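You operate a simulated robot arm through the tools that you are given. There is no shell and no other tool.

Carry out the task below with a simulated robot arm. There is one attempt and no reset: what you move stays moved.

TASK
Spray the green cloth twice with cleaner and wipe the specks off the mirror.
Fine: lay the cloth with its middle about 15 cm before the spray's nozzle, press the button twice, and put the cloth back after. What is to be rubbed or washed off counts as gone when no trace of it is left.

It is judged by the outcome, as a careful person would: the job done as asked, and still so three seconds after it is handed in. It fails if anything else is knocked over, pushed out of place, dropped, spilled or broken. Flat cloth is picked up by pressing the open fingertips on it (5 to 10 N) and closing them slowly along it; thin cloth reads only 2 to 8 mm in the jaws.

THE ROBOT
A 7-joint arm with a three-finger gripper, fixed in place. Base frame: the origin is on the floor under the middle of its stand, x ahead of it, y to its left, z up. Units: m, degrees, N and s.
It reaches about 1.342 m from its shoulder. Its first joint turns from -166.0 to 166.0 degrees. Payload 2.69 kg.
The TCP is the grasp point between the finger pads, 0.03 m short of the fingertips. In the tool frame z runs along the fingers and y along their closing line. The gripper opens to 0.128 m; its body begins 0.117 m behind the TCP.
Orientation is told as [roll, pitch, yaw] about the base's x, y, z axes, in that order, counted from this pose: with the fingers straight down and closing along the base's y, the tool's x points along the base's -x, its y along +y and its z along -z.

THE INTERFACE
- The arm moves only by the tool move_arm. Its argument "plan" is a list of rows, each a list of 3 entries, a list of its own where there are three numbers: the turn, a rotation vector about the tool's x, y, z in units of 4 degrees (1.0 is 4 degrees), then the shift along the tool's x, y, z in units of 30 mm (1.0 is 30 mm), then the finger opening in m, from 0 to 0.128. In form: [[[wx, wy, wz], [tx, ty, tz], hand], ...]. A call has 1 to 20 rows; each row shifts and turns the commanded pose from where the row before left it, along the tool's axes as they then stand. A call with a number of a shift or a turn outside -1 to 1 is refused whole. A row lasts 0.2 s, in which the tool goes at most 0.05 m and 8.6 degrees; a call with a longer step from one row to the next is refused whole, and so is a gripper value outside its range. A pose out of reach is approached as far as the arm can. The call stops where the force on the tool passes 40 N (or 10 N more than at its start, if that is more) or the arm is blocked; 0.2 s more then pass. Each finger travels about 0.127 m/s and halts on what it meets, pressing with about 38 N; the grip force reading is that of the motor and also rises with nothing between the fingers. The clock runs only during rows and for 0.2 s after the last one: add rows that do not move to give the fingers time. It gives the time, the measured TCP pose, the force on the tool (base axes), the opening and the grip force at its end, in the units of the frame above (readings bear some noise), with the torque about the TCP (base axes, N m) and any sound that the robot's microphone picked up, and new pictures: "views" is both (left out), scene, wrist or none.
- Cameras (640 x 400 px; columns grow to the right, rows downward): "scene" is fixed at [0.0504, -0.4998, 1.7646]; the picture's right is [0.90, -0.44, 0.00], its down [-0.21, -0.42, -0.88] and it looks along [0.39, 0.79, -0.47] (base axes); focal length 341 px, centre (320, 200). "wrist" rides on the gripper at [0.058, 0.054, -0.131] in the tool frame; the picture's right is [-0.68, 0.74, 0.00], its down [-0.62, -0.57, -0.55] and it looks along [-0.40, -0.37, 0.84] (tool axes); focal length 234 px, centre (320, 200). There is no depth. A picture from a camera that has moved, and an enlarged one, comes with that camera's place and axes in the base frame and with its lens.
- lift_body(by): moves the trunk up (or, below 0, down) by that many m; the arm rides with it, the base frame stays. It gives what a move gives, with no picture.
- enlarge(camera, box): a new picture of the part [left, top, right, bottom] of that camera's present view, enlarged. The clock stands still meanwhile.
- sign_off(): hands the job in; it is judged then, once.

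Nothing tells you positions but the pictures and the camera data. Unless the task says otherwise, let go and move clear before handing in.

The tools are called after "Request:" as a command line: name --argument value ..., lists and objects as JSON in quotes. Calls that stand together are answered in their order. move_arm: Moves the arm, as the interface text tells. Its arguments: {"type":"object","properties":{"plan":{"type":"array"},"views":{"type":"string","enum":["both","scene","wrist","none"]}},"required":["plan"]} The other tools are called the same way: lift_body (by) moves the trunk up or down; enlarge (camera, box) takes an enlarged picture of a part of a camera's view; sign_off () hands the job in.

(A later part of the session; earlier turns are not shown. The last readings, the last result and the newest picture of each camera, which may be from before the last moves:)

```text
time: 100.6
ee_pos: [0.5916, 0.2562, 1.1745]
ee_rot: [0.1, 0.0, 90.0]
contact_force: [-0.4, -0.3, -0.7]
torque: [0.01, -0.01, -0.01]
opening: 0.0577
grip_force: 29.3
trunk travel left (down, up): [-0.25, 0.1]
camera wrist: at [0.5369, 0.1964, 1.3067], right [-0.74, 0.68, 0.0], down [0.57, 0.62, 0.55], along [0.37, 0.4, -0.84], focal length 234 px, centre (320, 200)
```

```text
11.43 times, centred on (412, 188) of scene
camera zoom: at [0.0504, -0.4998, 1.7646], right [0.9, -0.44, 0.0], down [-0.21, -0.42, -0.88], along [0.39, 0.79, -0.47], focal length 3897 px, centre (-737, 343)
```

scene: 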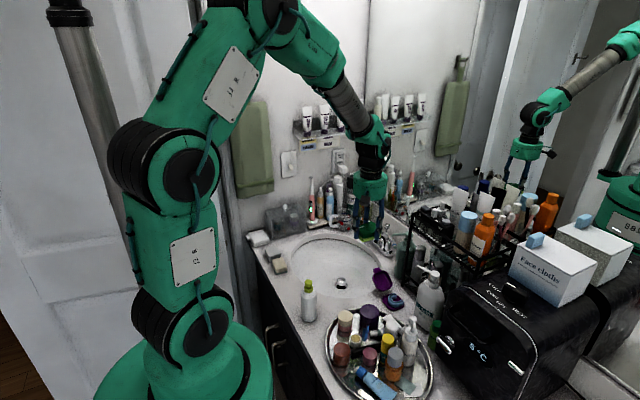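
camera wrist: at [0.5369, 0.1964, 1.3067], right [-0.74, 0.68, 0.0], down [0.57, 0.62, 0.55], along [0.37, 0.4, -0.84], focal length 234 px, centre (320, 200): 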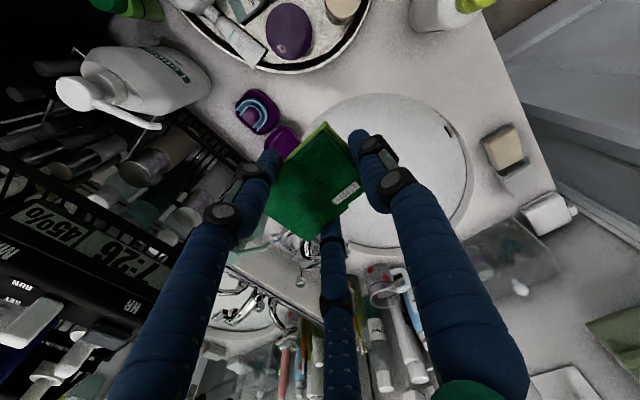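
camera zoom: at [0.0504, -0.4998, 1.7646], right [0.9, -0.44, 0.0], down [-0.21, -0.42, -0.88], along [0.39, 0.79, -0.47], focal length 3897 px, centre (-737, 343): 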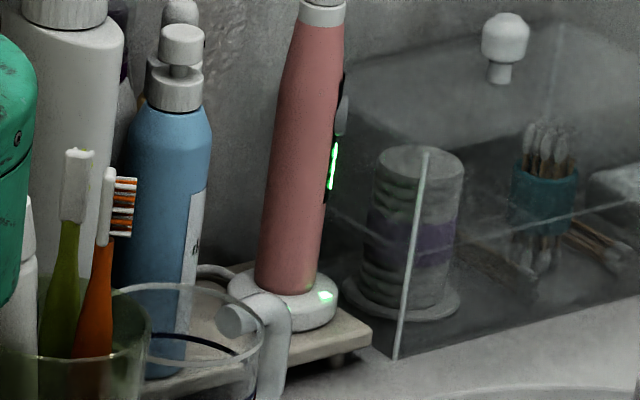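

The mirror looks clean. I'll check the low specks once more against a different background, from a slightly lower viewpoint on the way down.

Request:
move_arm --plan '[[[0, 0, 0], [0, 0.3, 0.3], 0.018], [[0, 0, 0], [0, 0.4, 0.3], 0.018], [[0, 0, 0], [0, 0.4, 0.3], 0.018], [[0, 0, 0], [0, 0, 0], 0.018]]' --views "wrist"

Request:
enlarge --camera "wrist" --box '[190, 310, 320, 400]'

```text
time: 101.6
ee_pos: [0.5607, 0.2566, 1.1448]
ee_rot: [0.0, -0.1, 90.0]
contact_force: [-1.5, 0.1, -0.3]
torque: [0.02, -0.03, -0.03]
opening: 0.0573
grip_force: 29.0
trunk travel left (down, up): [-0.25, 0.1]
camera wrist: at [0.5064, 0.1971, 1.2781], right [-0.74, 0.68, 0.0], down [0.57, 0.62, 0.55], along [0.37, 0.4, -0.84], focal length 234 px, centre (320, 200)
```

wrist: 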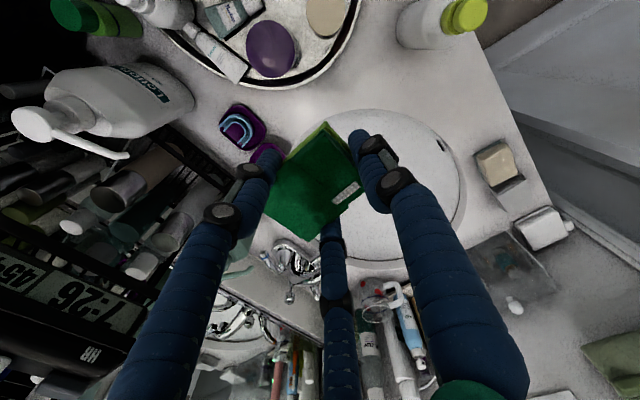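

```text
4.44 times, centred on (255, 355) of wrist
camera zoom: at [0.5064, 0.1971, 1.2781], right [-0.74, 0.68, 0.0], down [0.57, 0.62, 0.55], along [0.37, 0.4, -0.84], focal length 1041 px, centre (609, -489)
```

zoom: 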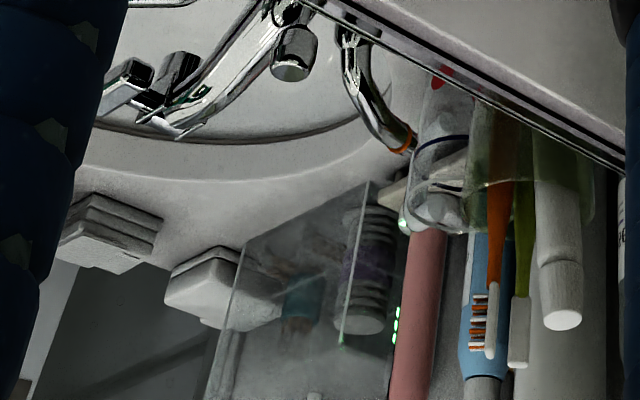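

The mirror is clean. I'm now returning the cloth above its original place at about (0.602, 0.248), which means TCP (0.593, 0.248).

Request:
move_arm --plan '[[[0, 0, 0], [0.058, -0.216, 0.5], 0.018], [[0, 0, 0], [0.058, -0.216, 0.6], 0.018], [[0, 0, 0], [0.058, -0.216, 0.7], 0.018], [[0, 0, 0], [0.058, -0.216, 0.7], 0.018], [[0, 0, 0], [0.058, -0.216, 0.6], 0.018], [[0, 0, 0], [0, 0, 0], 0.018]]' --views "both"

Request:
enlarge --camera "scene" --box '[330, 220, 420, 320]'

Request:
enlarge --camera "wrist" --box '[200, 70, 420, 260]'

```text
time: 103.0
ee_pos: [0.5937, 0.2457, 1.0554]
ee_rot: [0.0, 0.0, 89.8]
contact_force: [0.5, 0.3, -0.6]
torque: [-0.02, 0.01, 0.03]
opening: 0.0574
grip_force: 29.5
trunk travel left (down, up): [-0.25, 0.1]
camera wrist: at [0.539, 0.1874, 1.1872], right [-0.74, 0.68, 0.0], down [0.57, 0.62, 0.55], along [0.37, 0.4, -0.84], focal length 234 px, centre (320, 200)
```

scene: 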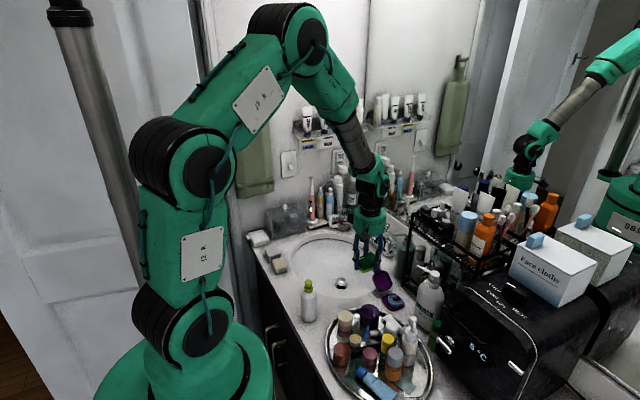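
wrist: 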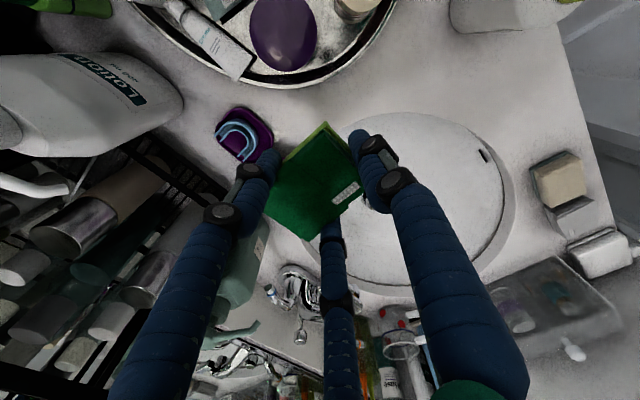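

```text
4.00 times, centred on (375, 270) of scene
camera zoom: at [0.0504, -0.4998, 1.7646], right [0.9, -0.44, 0.0], down [-0.21, -0.42, -0.88], along [0.39, 0.79, -0.47], focal length 1364 px, centre (100, -80)
```

zoom: 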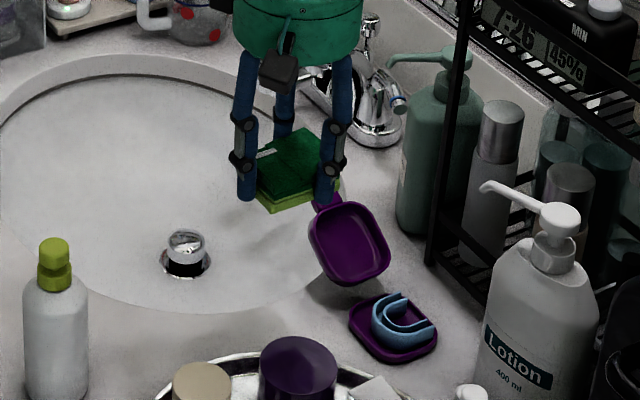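

```text
2.11 times, centred on (310, 165) of wrist
camera zoom: at [0.539, 0.1874, 1.1872], right [-0.74, 0.68, 0.0], down [0.57, 0.62, 0.55], along [0.37, 0.4, -0.84], focal length 493 px, centre (341, 274)
```

zoom: 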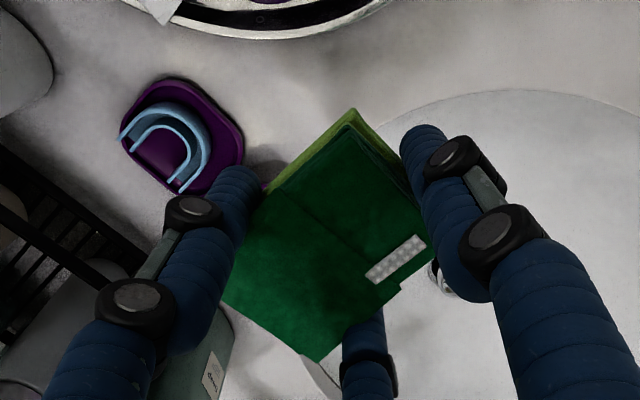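

The path down matches the one used to lift the cloth. I'm lowering, slowly near the counter.

Request:
move_arm --plan '[[[0, 0, 0], [-0.06, 0.02, 0.5], 0.018], [[0, 0, 0], [0, 0, 0.6], 0.018], [[0, 0, 0], [0, 0, 0.6], 0.018], [[0, 0, 0], [0, 0, 0.6], 0.018], [[0, 0, 0], [0, 0, 0.6], 0.018], [[0, 0, 0], [0, 0, 0.6], 0.018], [[0, 0, 0], [0, 0, 0.6], 0.018], [[0, 0, 0], [0, 0, 0.4], 0.018], [[0, 0, 0], [0, 0, 0.3], 0.018], [[0, 0, 0], [0, 0, 0.15], 0.018], [[0, 0, 0], [0, 0, 0], 0.018]]' --views "both"

Request:
enlarge --camera "scene" --box '[330, 240, 420, 320]'

```text
time: 105.4
ee_pos: [0.5927, 0.2476, 0.9052]
ee_rot: [-0.1, 0.0, 90.0]
contact_force: [0.0, -0.7, 0.1]
torque: [0.0, 0.0, 0.03]
opening: 0.0576
grip_force: 30.0
trunk travel left (down, up): [-0.25, 0.1]
camera wrist: at [0.5372, 0.1891, 1.0372], right [-0.74, 0.68, 0.0], down [0.57, 0.62, 0.55], along [0.37, 0.4, -0.84], focal length 234 px, centre (320, 200)
```

scene: 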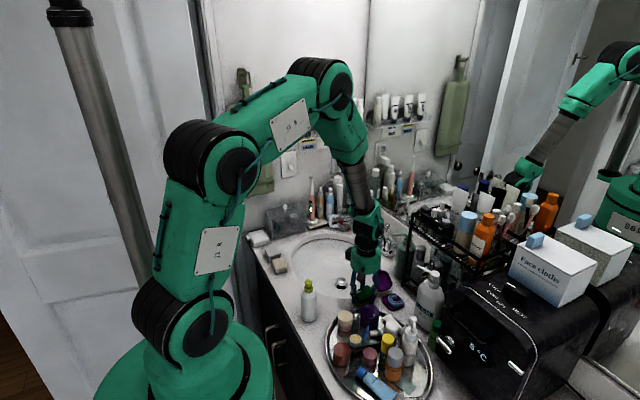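
wrist: 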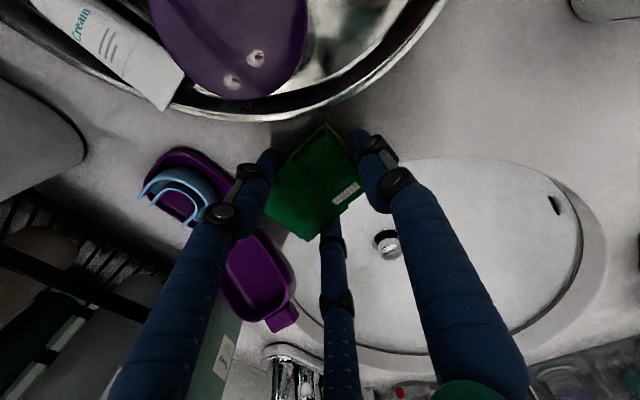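

```text
5.00 times, centred on (375, 280) of scene
camera zoom: at [0.0504, -0.4998, 1.7646], right [0.9, -0.44, 0.0], down [-0.21, -0.42, -0.88], along [0.39, 0.79, -0.47], focal length 1705 px, centre (45, -200)
```

zoom: 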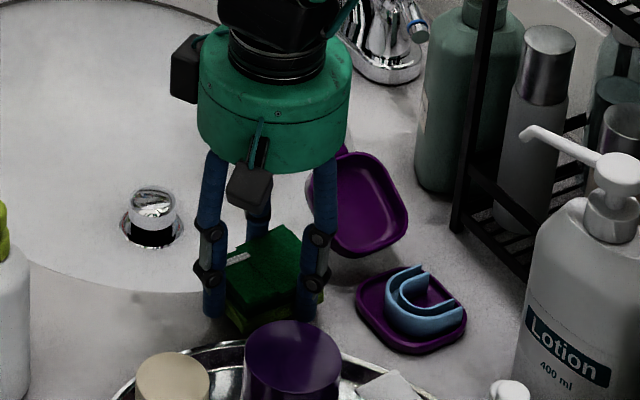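

Request:
move_arm --plan '[[[0, 0, 0], [0, 0, 0.1], 0.018], [[0, 0, 0], [0, 0, 0.1], 0.018], [[0, 0, 0], [0, 0, 0], 0.018]]' --views "none"

Request:
move_arm --plan '[[[0, 0, 0], [0, 0, 0.06], 0.018], [[0, 0, 0], [0, 0, 0], 0.018]]' --views "none"

```text
time: 106.2
ee_pos: [0.5911, 0.2479, 0.8977]
ee_rot: [0.0, 0.0, 90.0]
contact_force: [-0.2, 0.3, 0.0]
torque: [-0.02, 0.01, 0.01]
opening: 0.0574
grip_force: 29.9
trunk travel left (down, up): [-0.25, 0.1]
```

```text
time: 106.8
ee_pos: [0.5908, 0.2479, 0.8973]
ee_rot: [0.0, 0.0, 90.0]
contact_force: [0.3, 0.5, -1.1]
torque: [0.02, -0.04, -0.01]
opening: 0.0575
grip_force: 29.6
trunk travel left (down, up): [-0.25, 0.1]
```

Request:
move_arm --plan '[[[0, 0, 0], [0, 0, 0.05], 0.018], [[0, 0, 0], [0, 0, 0], 0.018]]' --views "none"

Request:
move_arm --plan '[[[0, 0, 0], [0, 0, 0.04], 0.018], [[0, 0, 0], [0, 0, 0], 0.018]]' --views "none"

```text
time: 107.4
ee_pos: [0.5897, 0.2478, 0.8948]
ee_rot: [0.0, 0.0, 89.9]
contact_force: [0.6, -0.1, -1.0]
torque: [-0.03, 0.02, 0.0]
opening: 0.0574
grip_force: 29.6
trunk travel left (down, up): [-0.25, 0.1]
```

```text
time: 108.0
ee_pos: [0.592, 0.2471, 0.8953]
ee_rot: [0.0, -0.1, 90.0]
contact_force: [-3.0, -0.1, 5.8]
torque: [0.02, -0.08, 0.03]
opening: 0.0575
grip_force: 29.3
trunk travel left (down, up): [-0.25, 0.1]
```

The cloth rests on the counter, at about 6 N. I'm opening the fingers gradually.

Request:
move_arm --plan '[[[0, 0, 0], [0, 0, -0.01], 0.03], [[0, 0, 0], [0, 0, 0], 0.045], [[0, 0, 0], [0, 0, 0], 0.054], [[0, 0, 0], [0, 0, 0], 0.058], [[0, 0, 0], [0, 0, 0], 0.062], [[0, 0, 0], [0, 0, 0], 0.067], [[0, 0, 0], [0, 0, 0], 0.073], [[0, 0, 0], [0, 0, 0], 0.08], [[0, 0, 0], [0, 0, 0], 0.088], [[0, 0, 0], [0, 0, 0], 0.088]]' --views "both"

Request:
enlarge --camera "scene" --box '[340, 260, 420, 320]'

Request:
enlarge --camera "wrist" --box '[200, 90, 420, 260]'

```text
time: 110.2
ee_pos: [0.59, 0.2473, 0.894]
ee_rot: [0.0, 0.0, 89.9]
contact_force: [-0.4, 0.2, -0.4]
torque: [-0.01, 0.03, 0.01]
opening: 0.0883
grip_force: 0.1
trunk travel left (down, up): [-0.25, 0.1]
camera wrist: at [0.5365, 0.1893, 1.0267], right [-0.74, 0.68, 0.0], down [0.57, 0.62, 0.55], along [0.37, 0.4, -0.84], focal length 234 px, centre (320, 200)
```

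scene: 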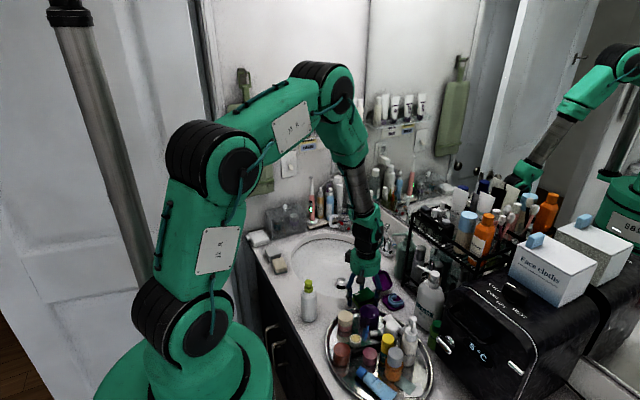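
wrist: 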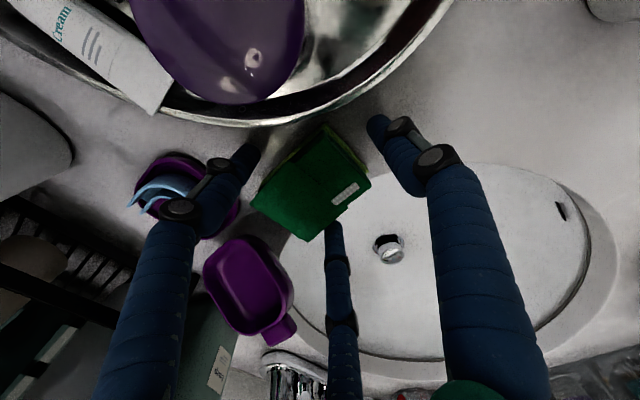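

```text
6.67 times, centred on (380, 290) of scene
camera zoom: at [0.0504, -0.4998, 1.7646], right [0.9, -0.44, 0.0], down [-0.21, -0.42, -0.88], along [0.39, 0.79, -0.47], focal length 2274 px, centre (-80, -400)
```

zoom: 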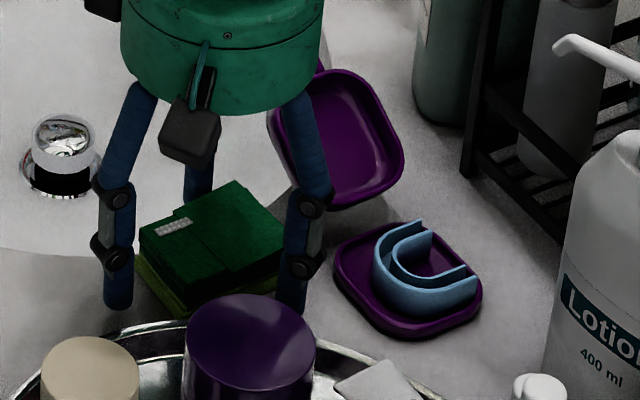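

```text
2.35 times, centred on (310, 175) of wrist
camera zoom: at [0.5365, 0.1893, 1.0267], right [-0.74, 0.68, 0.0], down [0.57, 0.62, 0.55], along [0.37, 0.4, -0.84], focal length 551 px, centre (344, 259)
```

zoom: 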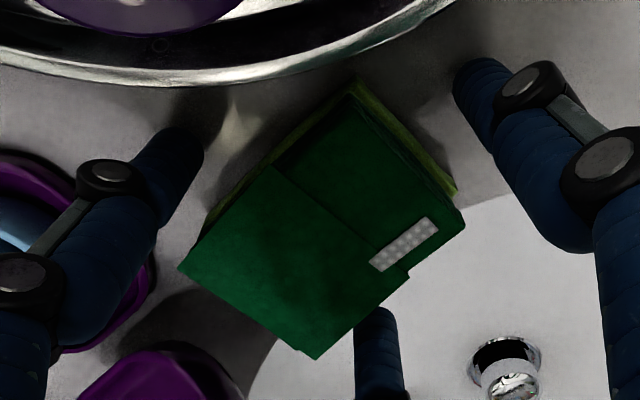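

The cloth sits almost exactly where it was; the tag and corners match the first picture within a few pixels. I'm rising straight up and clear.

Request:
move_arm --plan '[[[0, 0, 0], [0, 0, -0.3], 0.088], [[0, 0, 0], [0, 0, -0.6], 0.088], [[0, 0, 0], [0, 0, -0.9], 0.088], [[0, 0, 0], [0, 0, -0.9], 0.088], [[0, 0, 0], [0, 0, -0.9], 0.088], [[0, 0, 0], [0, 0, -0.9], 0.088], [[0, 0, 0], [0, 0, -0.9], 0.088], [[0, 0, 0], [0, 0, -0.9], 0.088], [[0, 0, 0], [0, 0, -0.9], 0.088], [[0, 0, 0], [0, 0, -0.9], 0.088], [[0, 0, 0], [0, 0, 0], 0.088]]' --views "both"

Request:
enlarge --camera "scene" --box '[340, 260, 420, 320]'

```text
time: 112.6
ee_pos: [0.5903, 0.2485, 1.1382]
ee_rot: [0.0, 0.0, 90.0]
contact_force: [0.4, -1.2, -0.2]
torque: [0.0, -0.02, -0.01]
opening: 0.088
grip_force: 0.1
trunk travel left (down, up): [-0.25, 0.1]
camera wrist: at [0.5355, 0.1898, 1.2705], right [-0.74, 0.68, 0.0], down [0.57, 0.62, 0.55], along [0.37, 0.4, -0.84], focal length 234 px, centre (320, 200)
```

scene: 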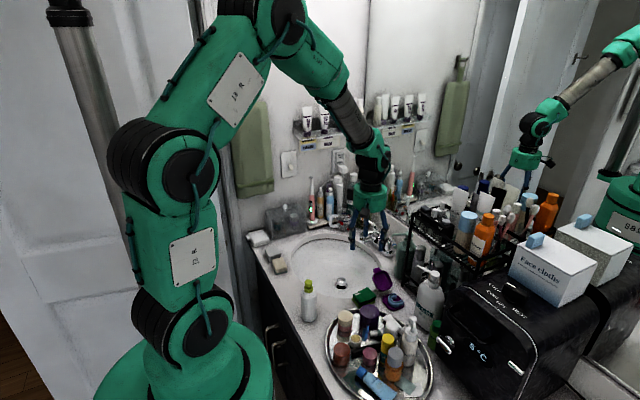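
wrist: 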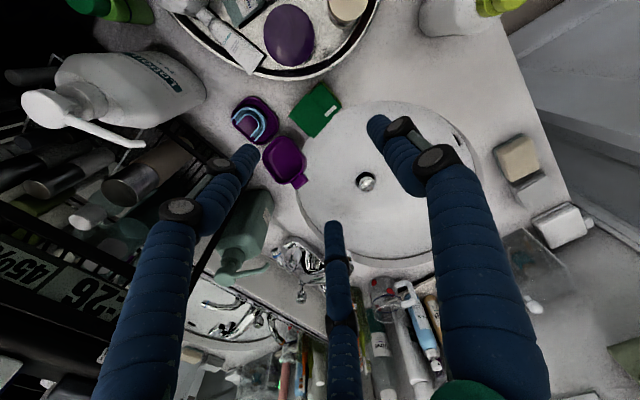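

```text
6.67 times, centred on (380, 290) of scene
camera zoom: at [0.0504, -0.4998, 1.7646], right [0.9, -0.44, 0.0], down [-0.21, -0.42, -0.88], along [0.39, 0.79, -0.47], focal length 2274 px, centre (-80, -400)
```

zoom: 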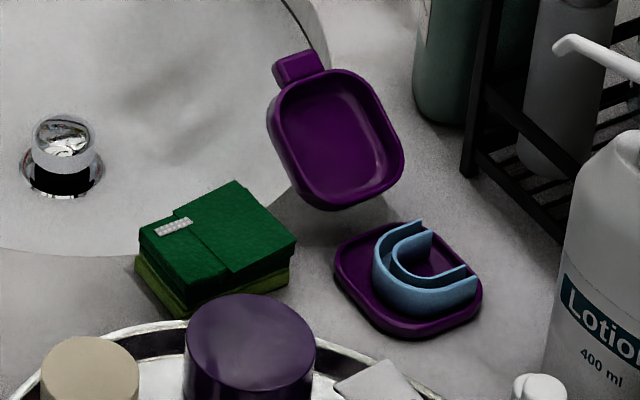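

The cloth is back in place and nothing around it has moved. I'm returning to the earlier high viewpoint for a final check of the mirror, where the low specks had shown clearly.

Request:
move_arm --plan '[[[0, 0, 0], [0, 0, -0.8], 0.088], [[0, 0, 0], [0, 0, -0.9], 0.088], [[0, 0, 0], [-0.43, 0.63, -0.05], 0.088], [[0, 0, 0], [-0.43, 0.63, -0.05], 0.088], [[0, 0, 0], [-0.43, 0.63, -0.05], 0.088], [[0, 0, 0], [-0.43, 0.63, -0.05], 0.088], [[0, 0, 0], [-0.43, 0.63, -0.05], 0.088], [[0, 0, 0], [-0.43, 0.63, -0.05], 0.088], [[0, 0, 0], [-0.43, 0.63, -0.05], 0.088], [[0, 0, 0], [-0.43, 0.63, -0.05], 0.088], [[0, 0, 0], [-0.43, 0.63, 0], 0.088], [[0, 0, 0], [-0.43, 0.63, 0], 0.088], [[0, 0, 0], [-0.43, 0.63, 0], 0.088], [[0, 0, 0], [-0.43, 0.63, 0], 0.088]]' --views "none"

Request:
move_arm --plan '[[[0, 0, 1], [0, 0, 0], 0.06], [[0, 0, 1], [0, 0, 0], 0.03], [[0, 0, 1], [0, 0, 0], 0.0], [[0, 0, 1], [0, 0, 0], 0.0], [[0, 0, 1], [0, 0, 0], 0.0], [[0, 0, 1], [0, 0, 0], 0.0], [[0, 0, 1], [0, 0, 0], 0.0], [[0, 0, 1], [0, 0, 0], 0.0], [[0, 0, 1], [0, 0, 0], 0.0], [[0, 0, 1], [0, 0, 0], 0.0], [[0, 0, 1], [0, 0, 0], 0.0], [[0, 0, 1], [0, 0, 0], 0.0], [[0, 0, 1], [0, 0, 0], 0.0], [[0, 0, 1], [0, 0, 0], 0.0], [[0, 0, 1], [0, 0, 0], 0.0], [[0, 0, 1], [0, 0, 0], 0.0], [[0, 0, 1], [0, 0, 0], 0.0], [[0, 0, 1], [0, 0, 0], 0.0], [[0, 0, 1], [0, 0, 0], 0.0], [[0, 0, 1], [0, 0, 0], 0.0]]' --views "none"

Request:
move_arm --plan '[[[0, 0, 0.9], [0, 0, 0], 0.0], [[0, 0, 0.9], [0, 0, 0], 0.0], [[0, 0, 0.7], [0, 0, 0], 0.0], [[0, 0, 0], [0, 0, 0], 0.0]]' --views "both"

Request:
enlarge --camera "wrist" --box '[480, 310, 640, 400]'

Request:
enlarge --camera "scene" --box '[395, 170, 435, 205]'

```text
time: 115.6
ee_pos: [0.3656, 0.4032, 1.2024]
ee_rot: [0.0, 0.0, 89.9]
contact_force: [0.0, -0.6, 1.2]
torque: [0.0, 0.02, -0.02]
opening: 0.0881
grip_force: 0.0
trunk travel left (down, up): [-0.25, 0.1]
```

```text
time: 119.8
ee_pos: [0.3638, 0.4039, 1.2013]
ee_rot: [0.0, -0.1, 10.0]
contact_force: [0.2, -0.2, 0.3]
torque: [-0.02, 0.02, 0.03]
opening: 0.0022
grip_force: 31.3
trunk travel left (down, up): [-0.25, 0.1]
```

```text
time: 120.8
ee_pos: [0.3637, 0.4037, 1.202]
ee_rot: [0.0, 0.0, -0.1]
contact_force: [-0.3, 0.4, -0.5]
torque: [-0.01, 0.05, 0.02]
opening: 0.0021
grip_force: 31.1
trunk travel left (down, up): [-0.25, 0.1]
camera wrist: at [0.3053, 0.457, 1.3329], right [0.68, 0.74, 0.0], down [0.61, -0.57, 0.55], along [0.4, -0.37, -0.84], focal length 234 px, centre (320, 200)
```

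scene: 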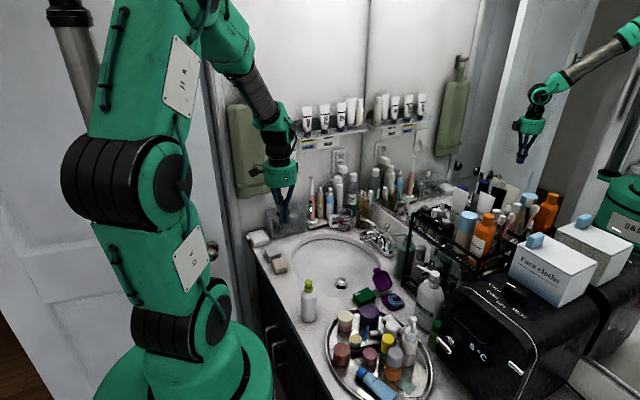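
wrist: 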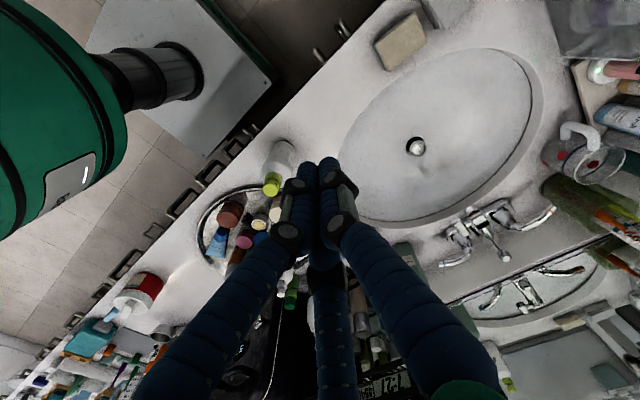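

```text
4.00 times, centred on (560, 355) of wrist
camera zoom: at [0.3053, 0.457, 1.3329], right [0.68, 0.74, 0.0], down [0.61, -0.57, 0.55], along [0.4, -0.37, -0.84], focal length 937 px, centre (-640, -420)
```

zoom: 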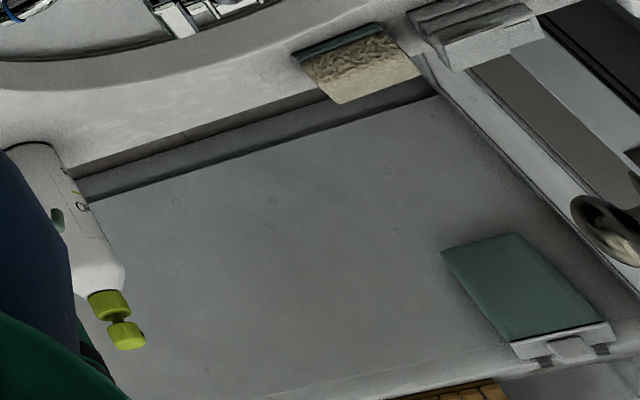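

```text
11.43 times, centred on (415, 188) of scene
camera zoom: at [0.0504, -0.4998, 1.7646], right [0.9, -0.44, 0.0], down [-0.21, -0.42, -0.88], along [0.39, 0.79, -0.47], focal length 3897 px, centre (-766, 343)
```

zoom: 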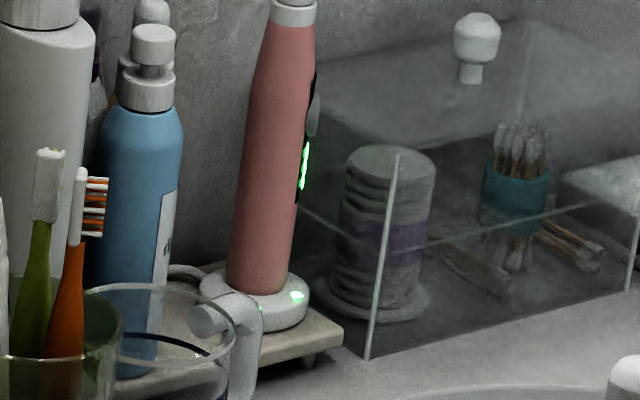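

All the white specks are gone, but this view shows a few very faint ring marks. I'll enlarge them to see whether they are traces on the mirror.

Request:
enlarge --camera "wrist" --box '[510, 340, 560, 380]'

Request:
enlarge --camera "wrist" --box '[560, 325, 610, 375]'

Request:
enlarge --camera "scene" --box '[402, 172, 424, 190]'

Request:
enlarge --camera "scene" --box '[402, 186, 424, 204]'

```text
10.00 times, centred on (535, 360) of wrist
camera zoom: at [0.3053, 0.457, 1.3329], right [0.68, 0.74, 0.0], down [0.61, -0.57, 0.55], along [0.4, -0.37, -0.84], focal length 2342 px, centre (-1830, -1400)
```

zoom: 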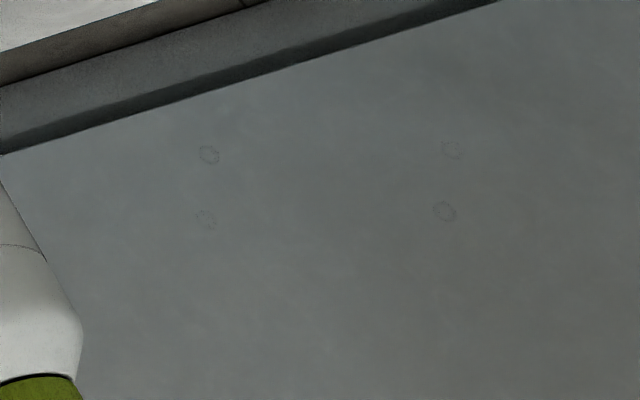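

```text
8.00 times, centred on (585, 350) of wrist
camera zoom: at [0.3053, 0.457, 1.3329], right [0.68, 0.74, 0.0], down [0.61, -0.57, 0.55], along [0.4, -0.37, -0.84], focal length 1873 px, centre (-1800, -1000)
```

zoom: 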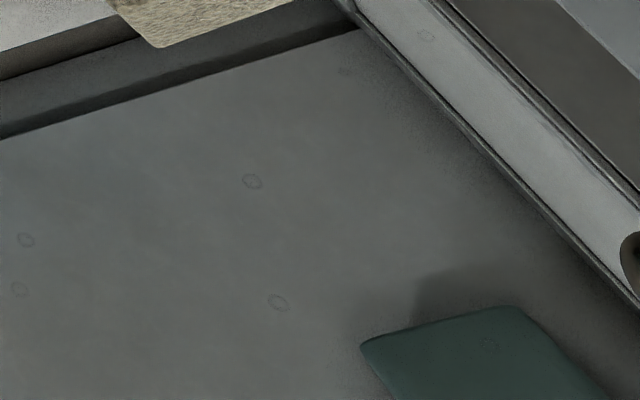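

```text
16.00 times, centred on (413, 181) of scene
camera zoom: at [0.0504, -0.4998, 1.7646], right [0.9, -0.44, 0.0], down [-0.21, -0.42, -0.88], along [0.39, 0.79, -0.47], focal length 5456 px, centre (-1168, 504)
```

zoom: 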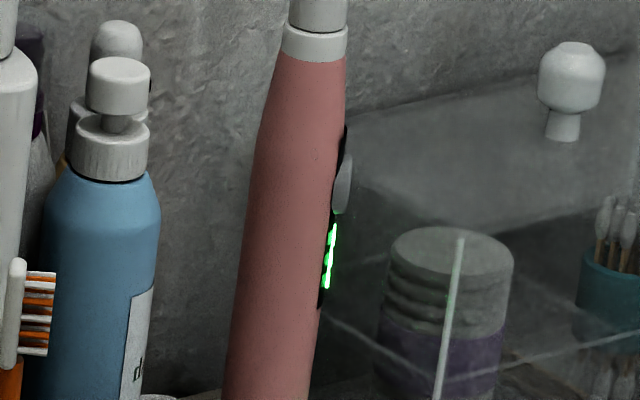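

```text
16.00 times, centred on (413, 195) of scene
camera zoom: at [0.0504, -0.4998, 1.7646], right [0.9, -0.44, 0.0], down [-0.21, -0.42, -0.88], along [0.39, 0.79, -0.47], focal length 5456 px, centre (-1168, 280)
```

zoom: 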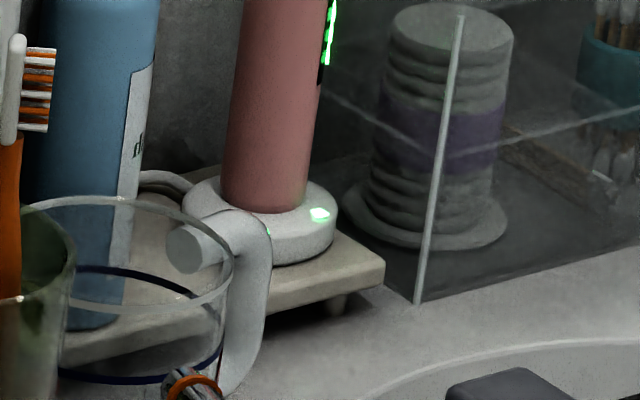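

The main specks are gone. Some tiny, very faint rings show, and I need to know whether they lie on the mirror or are picture artefacts, so I'm shifting the camera and comparing.

Request:
move_arm --plan '[[[0, 0, 0], [-0.5, 0.5, 0], 0.0], [[0, 0, 0], [-0.5, 0.5, 0], 0.0], [[0, 0, 0], [0, 0, 0], 0.0]]' --views "wrist"

Request:
enlarge --camera "wrist" --box '[480, 310, 640, 400]'

Request:
enlarge --camera "wrist" --box '[500, 340, 560, 385]'

Request:
enlarge --camera "wrist" --box '[550, 340, 610, 385]'

```text
time: 121.6
ee_pos: [0.3942, 0.434, 1.2009]
ee_rot: [0.0, 0.0, 0.1]
contact_force: [-0.3, 0.5, -0.3]
torque: [0.02, 0.0, 0.02]
opening: 0.0024
grip_force: 31.1
trunk travel left (down, up): [-0.25, 0.1]
camera wrist: at [0.3354, 0.4874, 1.3334], right [0.68, 0.74, 0.0], down [0.62, -0.57, 0.55], along [0.4, -0.37, -0.84], focal length 234 px, centre (320, 200)
```

wrist: 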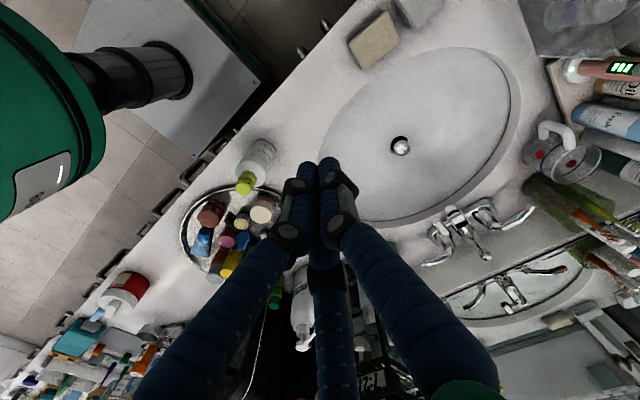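

```text
4.00 times, centred on (560, 355) of wrist
camera zoom: at [0.3354, 0.4874, 1.3334], right [0.68, 0.74, 0.0], down [0.62, -0.57, 0.55], along [0.4, -0.37, -0.84], focal length 937 px, centre (-640, -420)
```

zoom: 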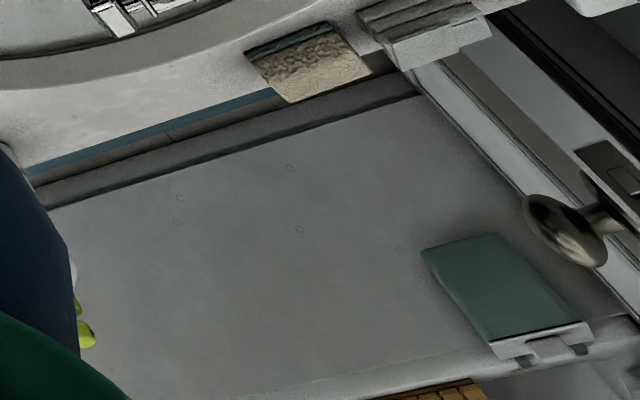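

```text
8.89 times, centred on (530, 362) of wrist
camera zoom: at [0.3354, 0.4874, 1.3334], right [0.68, 0.74, 0.0], down [0.62, -0.57, 0.55], along [0.4, -0.37, -0.84], focal length 2082 px, centre (-1547, -1244)
```

zoom: 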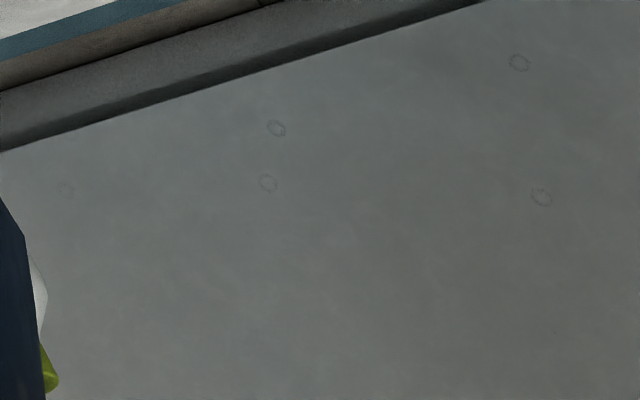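

```text
8.89 times, centred on (580, 362) of wrist
camera zoom: at [0.3354, 0.4874, 1.3334], right [0.68, 0.74, 0.0], down [0.62, -0.57, 0.55], along [0.4, -0.37, -0.84], focal length 2082 px, centre (-1991, -1244)
```

zoom: 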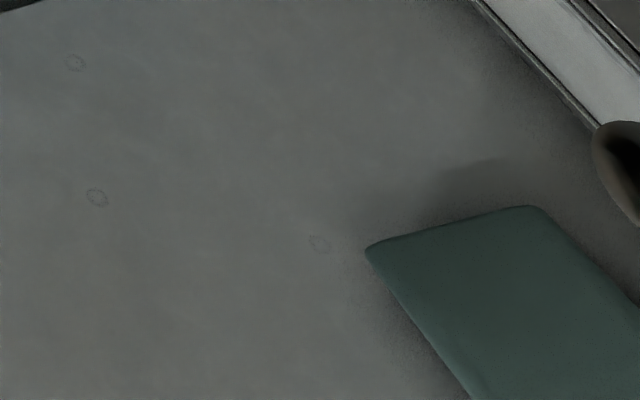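

The ring marks stay fixed on the mirror plane, so they could be real traces. I'm tilting the camera to look straight at the mirror from closer by.

Request:
move_arm --plan '[[[0, -1, 0], [0, 0, 0], 0.0], [[0, -1, 0], [0, 0, 0], 0.0], [[0, -1, 0], [0, 0, 0], 0.0], [[0, -1, 0], [0, 0, 0], 0.0], [[0, -1, 0], [0, 0, 0], 0.0], [[0, -1, 0], [0, 0, 0], 0.0], [[0, -1, 0], [0, 0, 0], 0.0], [[0, -1, 0], [0, 0, 0], 0.0], [[0, -1, 0], [0, 0, 0], 0.0], [[0, -1, 0], [0, 0, 0], 0.0], [[0, -1, 0], [0, 0, 0], 0.0], [[0, -1, 0], [0, 0, 0], 0.0], [[0, -1, 0], [0, 0, 0], 0.0], [[0, -1, 0], [0, 0, 0], 0.0], [[0, -1, 0], [0, 0, 0], 0.0], [[0, 0, 0], [0, 0, 0], 0.0]]' --views "both"

```text
time: 125.0
ee_pos: [0.3946, 0.433, 1.1993]
ee_rot: [0.0, -59.9, 0.0]
contact_force: [-0.4, 0.4, -0.5]
torque: [0.02, -0.03, 0.0]
opening: 0.0021
grip_force: 31.3
trunk travel left (down, up): [-0.25, 0.1]
camera wrist: at [0.2509, 0.4868, 1.216], right [0.34, 0.74, 0.59], down [-0.17, -0.57, 0.81], along [0.93, -0.37, -0.07], focal length 234 px, centre (320, 200)
```

scene: 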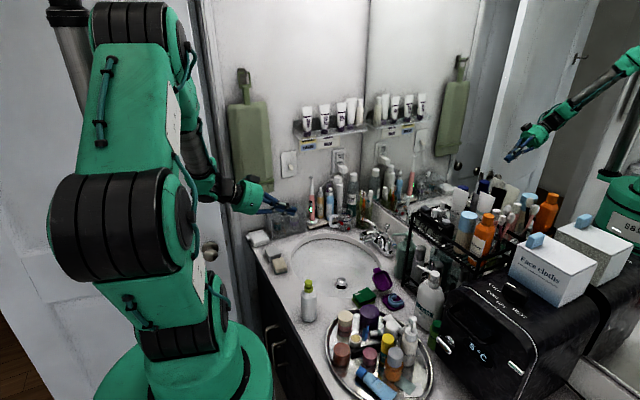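
wrist: 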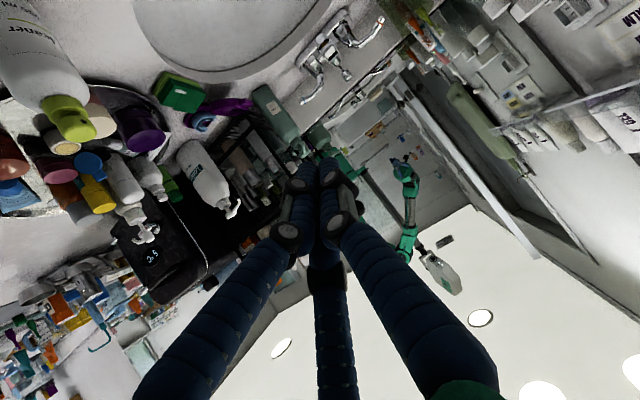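

Request:
move_arm --plan '[[[0, 0, 0], [-0.413, 0.3, 0.8], 0.0], [[0, 0, 0], [-0.413, 0.3, 0.9], 0.0], [[0, 0, 0], [-0.413, 0.3, 0.93], 0.0], [[0, 0, 0], [-0.413, 0.3, 0.93], 0.0], [[0, 0, 0], [-0.413, 0.3, 0.93], 0.0], [[0, 0, 0], [-0.413, 0.3, 0.93], 0.0], [[0, 0, 0], [-0.413, 0.3, 0.93], 0.0], [[0, 0, 0], [-0.413, 0.3, 0.93], 0.0], [[0, 0, 0], [-0.413, 0.3, 0.93], 0.0], [[0, 0, 0], [-0.413, 0.3, 0.93], 0.0], [[0, 0, 0], [0, 0, 0], 0.0]]' --views "both"

```text
time: 127.4
ee_pos: [0.6958, 0.5236, 1.1671]
ee_rot: [0.1, -60.1, 0.0]
contact_force: [-0.1, 0.3, -0.7]
torque: [-0.02, -0.04, -0.04]
opening: 0.0022
grip_force: 31.4
trunk travel left (down, up): [-0.25, 0.1]
camera wrist: at [0.5524, 0.5782, 1.184], right [0.34, 0.74, 0.59], down [-0.17, -0.57, 0.81], along [0.93, -0.37, -0.07], focal length 234 px, centre (320, 200)
```

scene: 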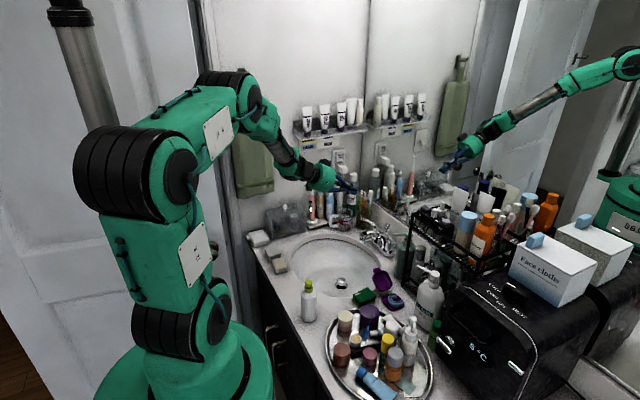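
wrist: 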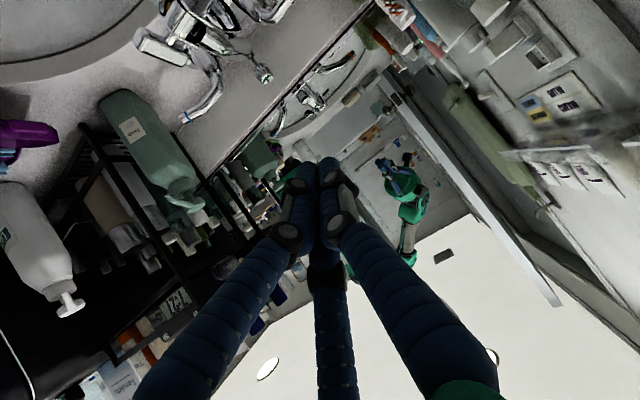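

Request:
move_arm --plan '[[[0, 0, 0], [-0.15, -0.6, 0.3], 0.0], [[0, 0, 0], [-0.15, -0.6, 0.3], 0.0], [[0, 0, 0], [-0.15, -0.6, 0.3], 0.0], [[0, 0, 0], [-0.15, -0.6, 0.3], 0.0], [[0, 0, 0], [-0.15, -0.6, 0.3], 0.0], [[0, 0, 0], [0, 0, 0], 0.0]]' --views "wrist"

Request:
enlarge --camera "wrist" --box '[330, 80, 450, 180]'

```text
time: 128.8
ee_pos: [0.7438, 0.4346, 1.1672]
ee_rot: [0.1, -60.0, -0.1]
contact_force: [0.7, 0.8, 0.2]
torque: [0.01, -0.01, 0.05]
opening: 0.0024
grip_force: 31.6
trunk travel left (down, up): [-0.25, 0.1]
camera wrist: at [0.6008, 0.4878, 1.1836], right [0.34, 0.74, 0.59], down [-0.17, -0.57, 0.81], along [0.93, -0.37, -0.07], focal length 234 px, centre (320, 200)
```

wrist: 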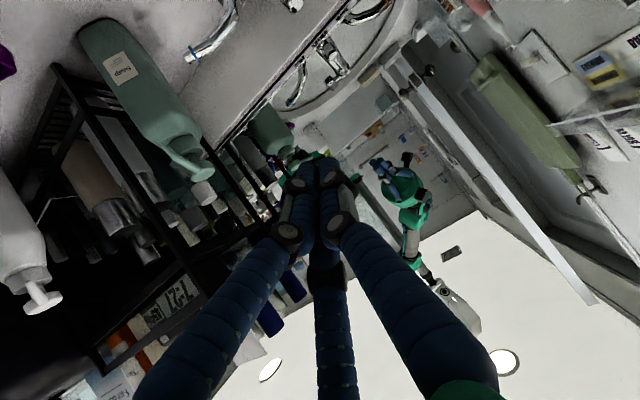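

```text
4.00 times, centred on (390, 130) of wrist
camera zoom: at [0.6008, 0.4878, 1.1836], right [0.34, 0.74, 0.59], down [-0.17, -0.57, 0.81], along [0.93, -0.37, -0.07], focal length 937 px, centre (40, 480)
```

zoom: 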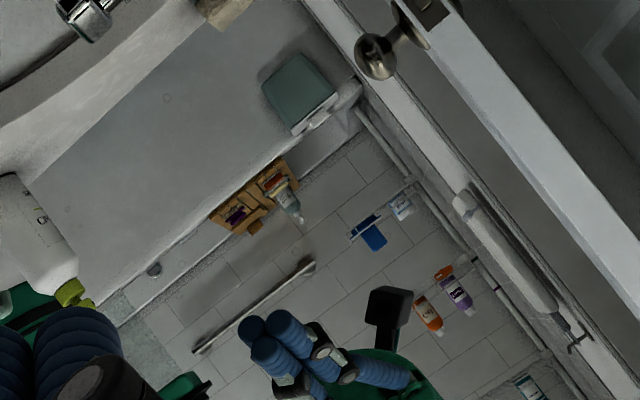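

Request:
enlarge --camera "wrist" --box '[340, 85, 400, 130]'

Request:
enlarge --camera "wrist" --box '[375, 95, 435, 140]'

Request:
enlarge --camera "wrist" --box '[345, 120, 405, 165]'

Request:
enlarge --camera "wrist" --box '[390, 130, 450, 175]'

```text
8.89 times, centred on (370, 108) of wrist
camera zoom: at [0.6008, 0.4878, 1.1836], right [0.34, 0.74, 0.59], down [-0.17, -0.57, 0.81], along [0.93, -0.37, -0.07], focal length 2082 px, centre (-124, 1022)
```

zoom: 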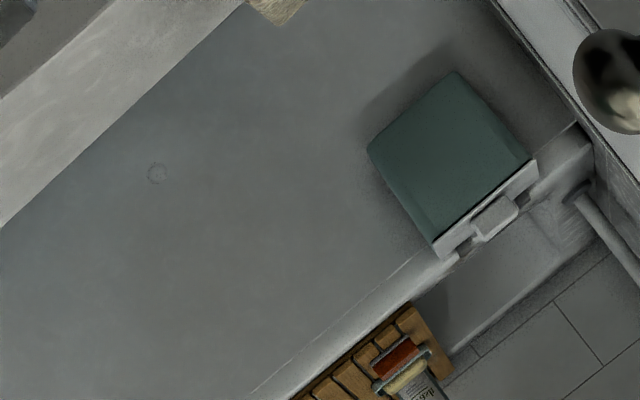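

```text
8.89 times, centred on (405, 118) of wrist
camera zoom: at [0.6008, 0.4878, 1.1836], right [0.34, 0.74, 0.59], down [-0.17, -0.57, 0.81], along [0.93, -0.37, -0.07], focal length 2082 px, centre (-436, 933)
```

zoom: 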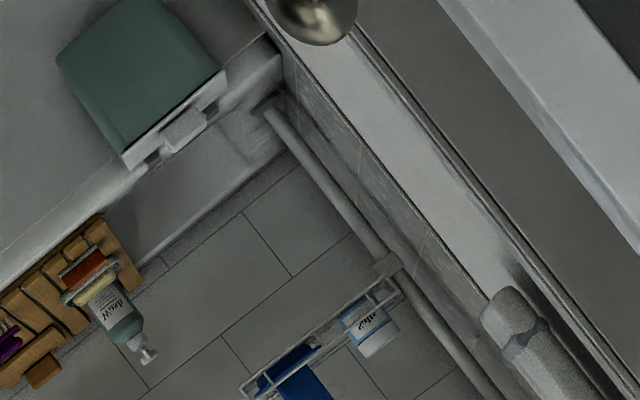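

```text
8.89 times, centred on (375, 142) of wrist
camera zoom: at [0.6008, 0.4878, 1.1836], right [0.34, 0.74, 0.59], down [-0.17, -0.57, 0.81], along [0.93, -0.37, -0.07], focal length 2082 px, centre (-169, 711)
```

zoom: 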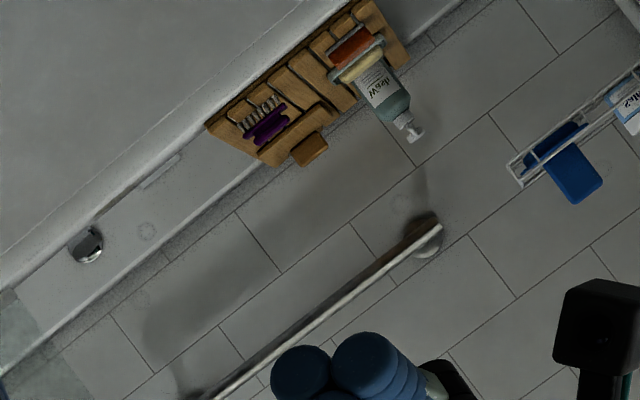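

```text
8.89 times, centred on (420, 152) of wrist
camera zoom: at [0.6008, 0.4878, 1.1836], right [0.34, 0.74, 0.59], down [-0.17, -0.57, 0.81], along [0.93, -0.37, -0.07], focal length 2082 px, centre (-569, 622)
```

zoom: 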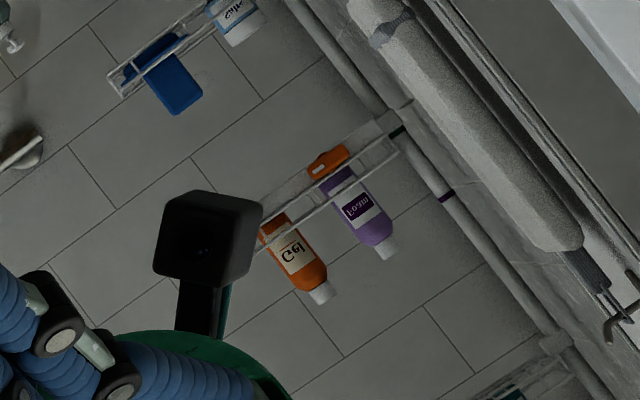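

One ring lies outside the area I wiped. I'll check whether similar marks exist elsewhere on the mirror, which would make them part of its surface and not the specks.

Request:
enlarge --camera "wrist" --box '[440, 60, 520, 120]'

Request:
enlarge --camera "wrist" --box '[425, 215, 505, 275]'

Request:
enlarge --camera "wrist" --box '[300, 60, 380, 120]'

Request:
enlarge --camera "wrist" --box '[340, 140, 400, 185]'

```text
6.67 times, centred on (480, 90) of wrist
camera zoom: at [0.6008, 0.4878, 1.1836], right [0.34, 0.74, 0.59], down [-0.17, -0.57, 0.81], along [0.93, -0.37, -0.07], focal length 1561 px, centre (-747, 933)
```

zoom: 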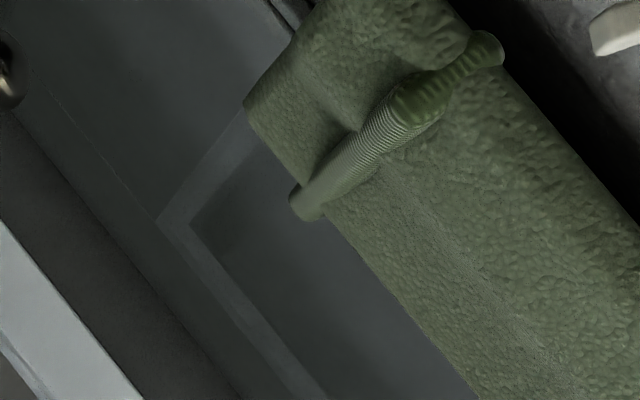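

```text
6.67 times, centred on (465, 245) of wrist
camera zoom: at [0.6008, 0.4878, 1.1836], right [0.34, 0.74, 0.59], down [-0.17, -0.57, 0.81], along [0.93, -0.37, -0.07], focal length 1561 px, centre (-647, -100)
```

zoom: 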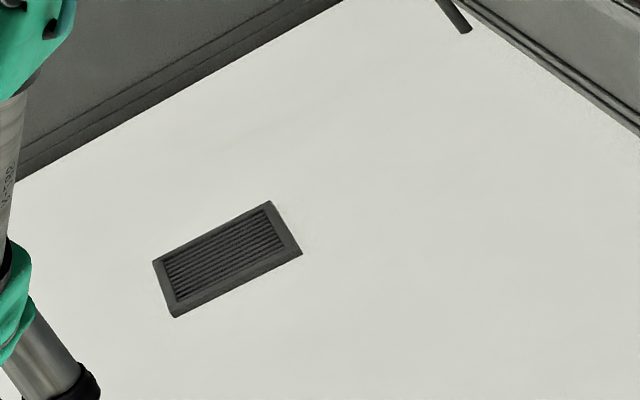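

```text
6.67 times, centred on (340, 90) of wrist
camera zoom: at [0.6008, 0.4878, 1.1836], right [0.34, 0.74, 0.59], down [-0.17, -0.57, 0.81], along [0.93, -0.37, -0.07], focal length 1561 px, centre (187, 933)
```

zoom: 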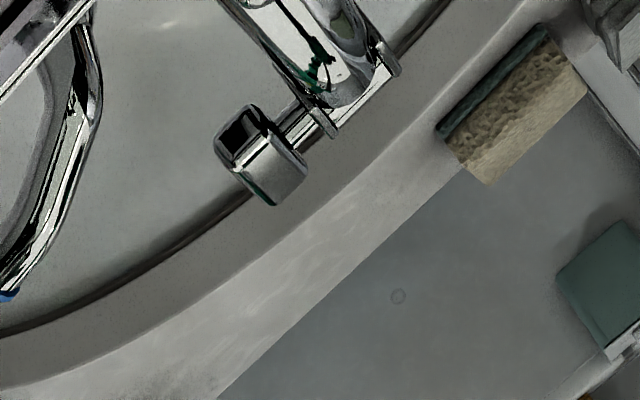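

```text
8.89 times, centred on (370, 162) of wrist
camera zoom: at [0.6008, 0.4878, 1.1836], right [0.34, 0.74, 0.59], down [-0.17, -0.57, 0.81], along [0.93, -0.37, -0.07], focal length 2082 px, centre (-124, 533)
```

zoom: 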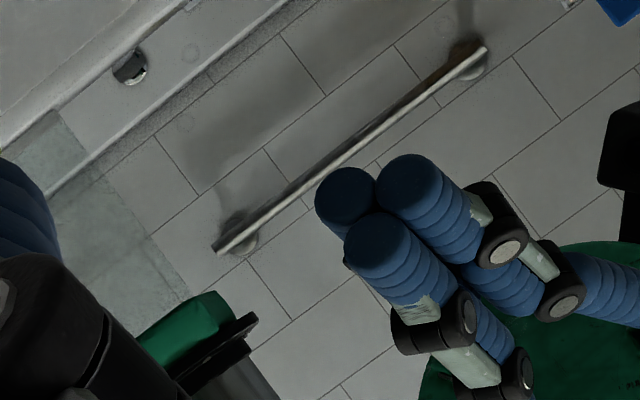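

The rings all fall inside the area the wet cloth passed over, so they may be moisture that dries. I'm waiting a few seconds here and looking again.

Request:
move_arm --plan '[[[0, 0, 0], [0, 0, 0], 0.0], [[0, 0, 0], [0, 0, 0], 0.0], [[0, 0, 0], [0, 0, 0], 0.0], [[0, 0, 0], [0, 0, 0], 0.0], [[0, 0, 0], [0, 0, 0], 0.0], [[0, 0, 0], [0, 0, 0], 0.0], [[0, 0, 0], [0, 0, 0], 0.0], [[0, 0, 0], [0, 0, 0], 0.0], [[0, 0, 0], [0, 0, 0], 0.0], [[0, 0, 0], [0, 0, 0], 0.0], [[0, 0, 0], [0, 0, 0], 0.0], [[0, 0, 0], [0, 0, 0], 0.0], [[0, 0, 0], [0, 0, 0], 0.0], [[0, 0, 0], [0, 0, 0], 0.0], [[0, 0, 0], [0, 0, 0], 0.0], [[0, 0, 0], [0, 0, 0], 0.0], [[0, 0, 0], [0, 0, 0], 0.0], [[0, 0, 0], [0, 0, 0], 0.0], [[0, 0, 0], [0, 0, 0], 0.0], [[0, 0, 0], [0, 0, 0], 0.0]]' --views "none"

Request:
enlarge --camera "wrist" --box '[345, 95, 375, 118]'

Request:
enlarge --camera "wrist" --box '[345, 120, 405, 165]'

```text
time: 133.0
ee_pos: [0.744, 0.4348, 1.1676]
ee_rot: [0.0, -60.0, 0.1]
contact_force: [-0.9, -0.2, 0.1]
torque: [0.03, -0.01, -0.01]
opening: 0.002
grip_force: 31.1
trunk travel left (down, up): [-0.25, 0.1]
```

```text
16.00 times, centred on (360, 106) of wrist
camera zoom: at [0.6006, 0.4882, 1.1834], right [0.34, 0.74, 0.59], down [-0.17, -0.57, 0.81], along [0.93, -0.37, -0.07], focal length 3747 px, centre (-320, 1696)
```

zoom: 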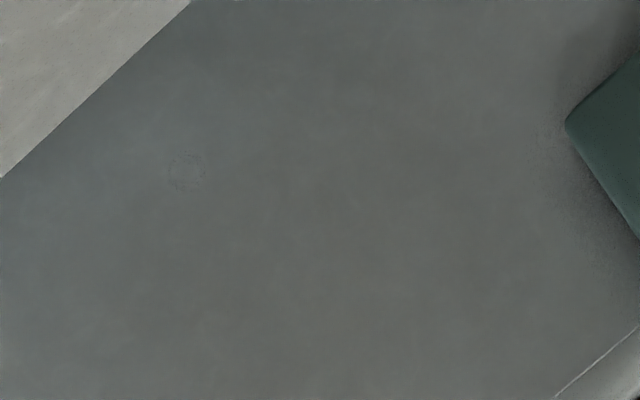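

```text
8.89 times, centred on (375, 142) of wrist
camera zoom: at [0.6006, 0.4882, 1.1834], right [0.34, 0.74, 0.59], down [-0.17, -0.57, 0.81], along [0.93, -0.37, -0.07], focal length 2082 px, centre (-169, 711)
```

zoom: 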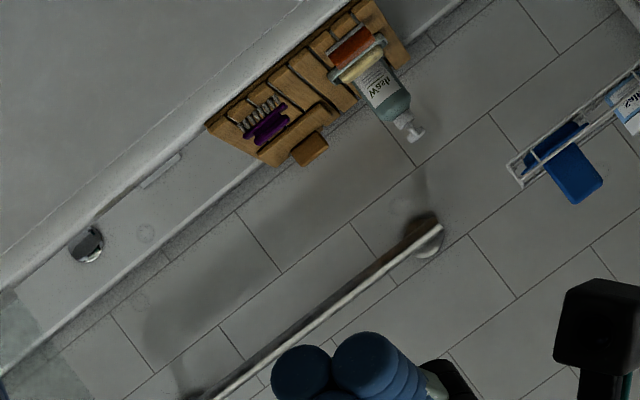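

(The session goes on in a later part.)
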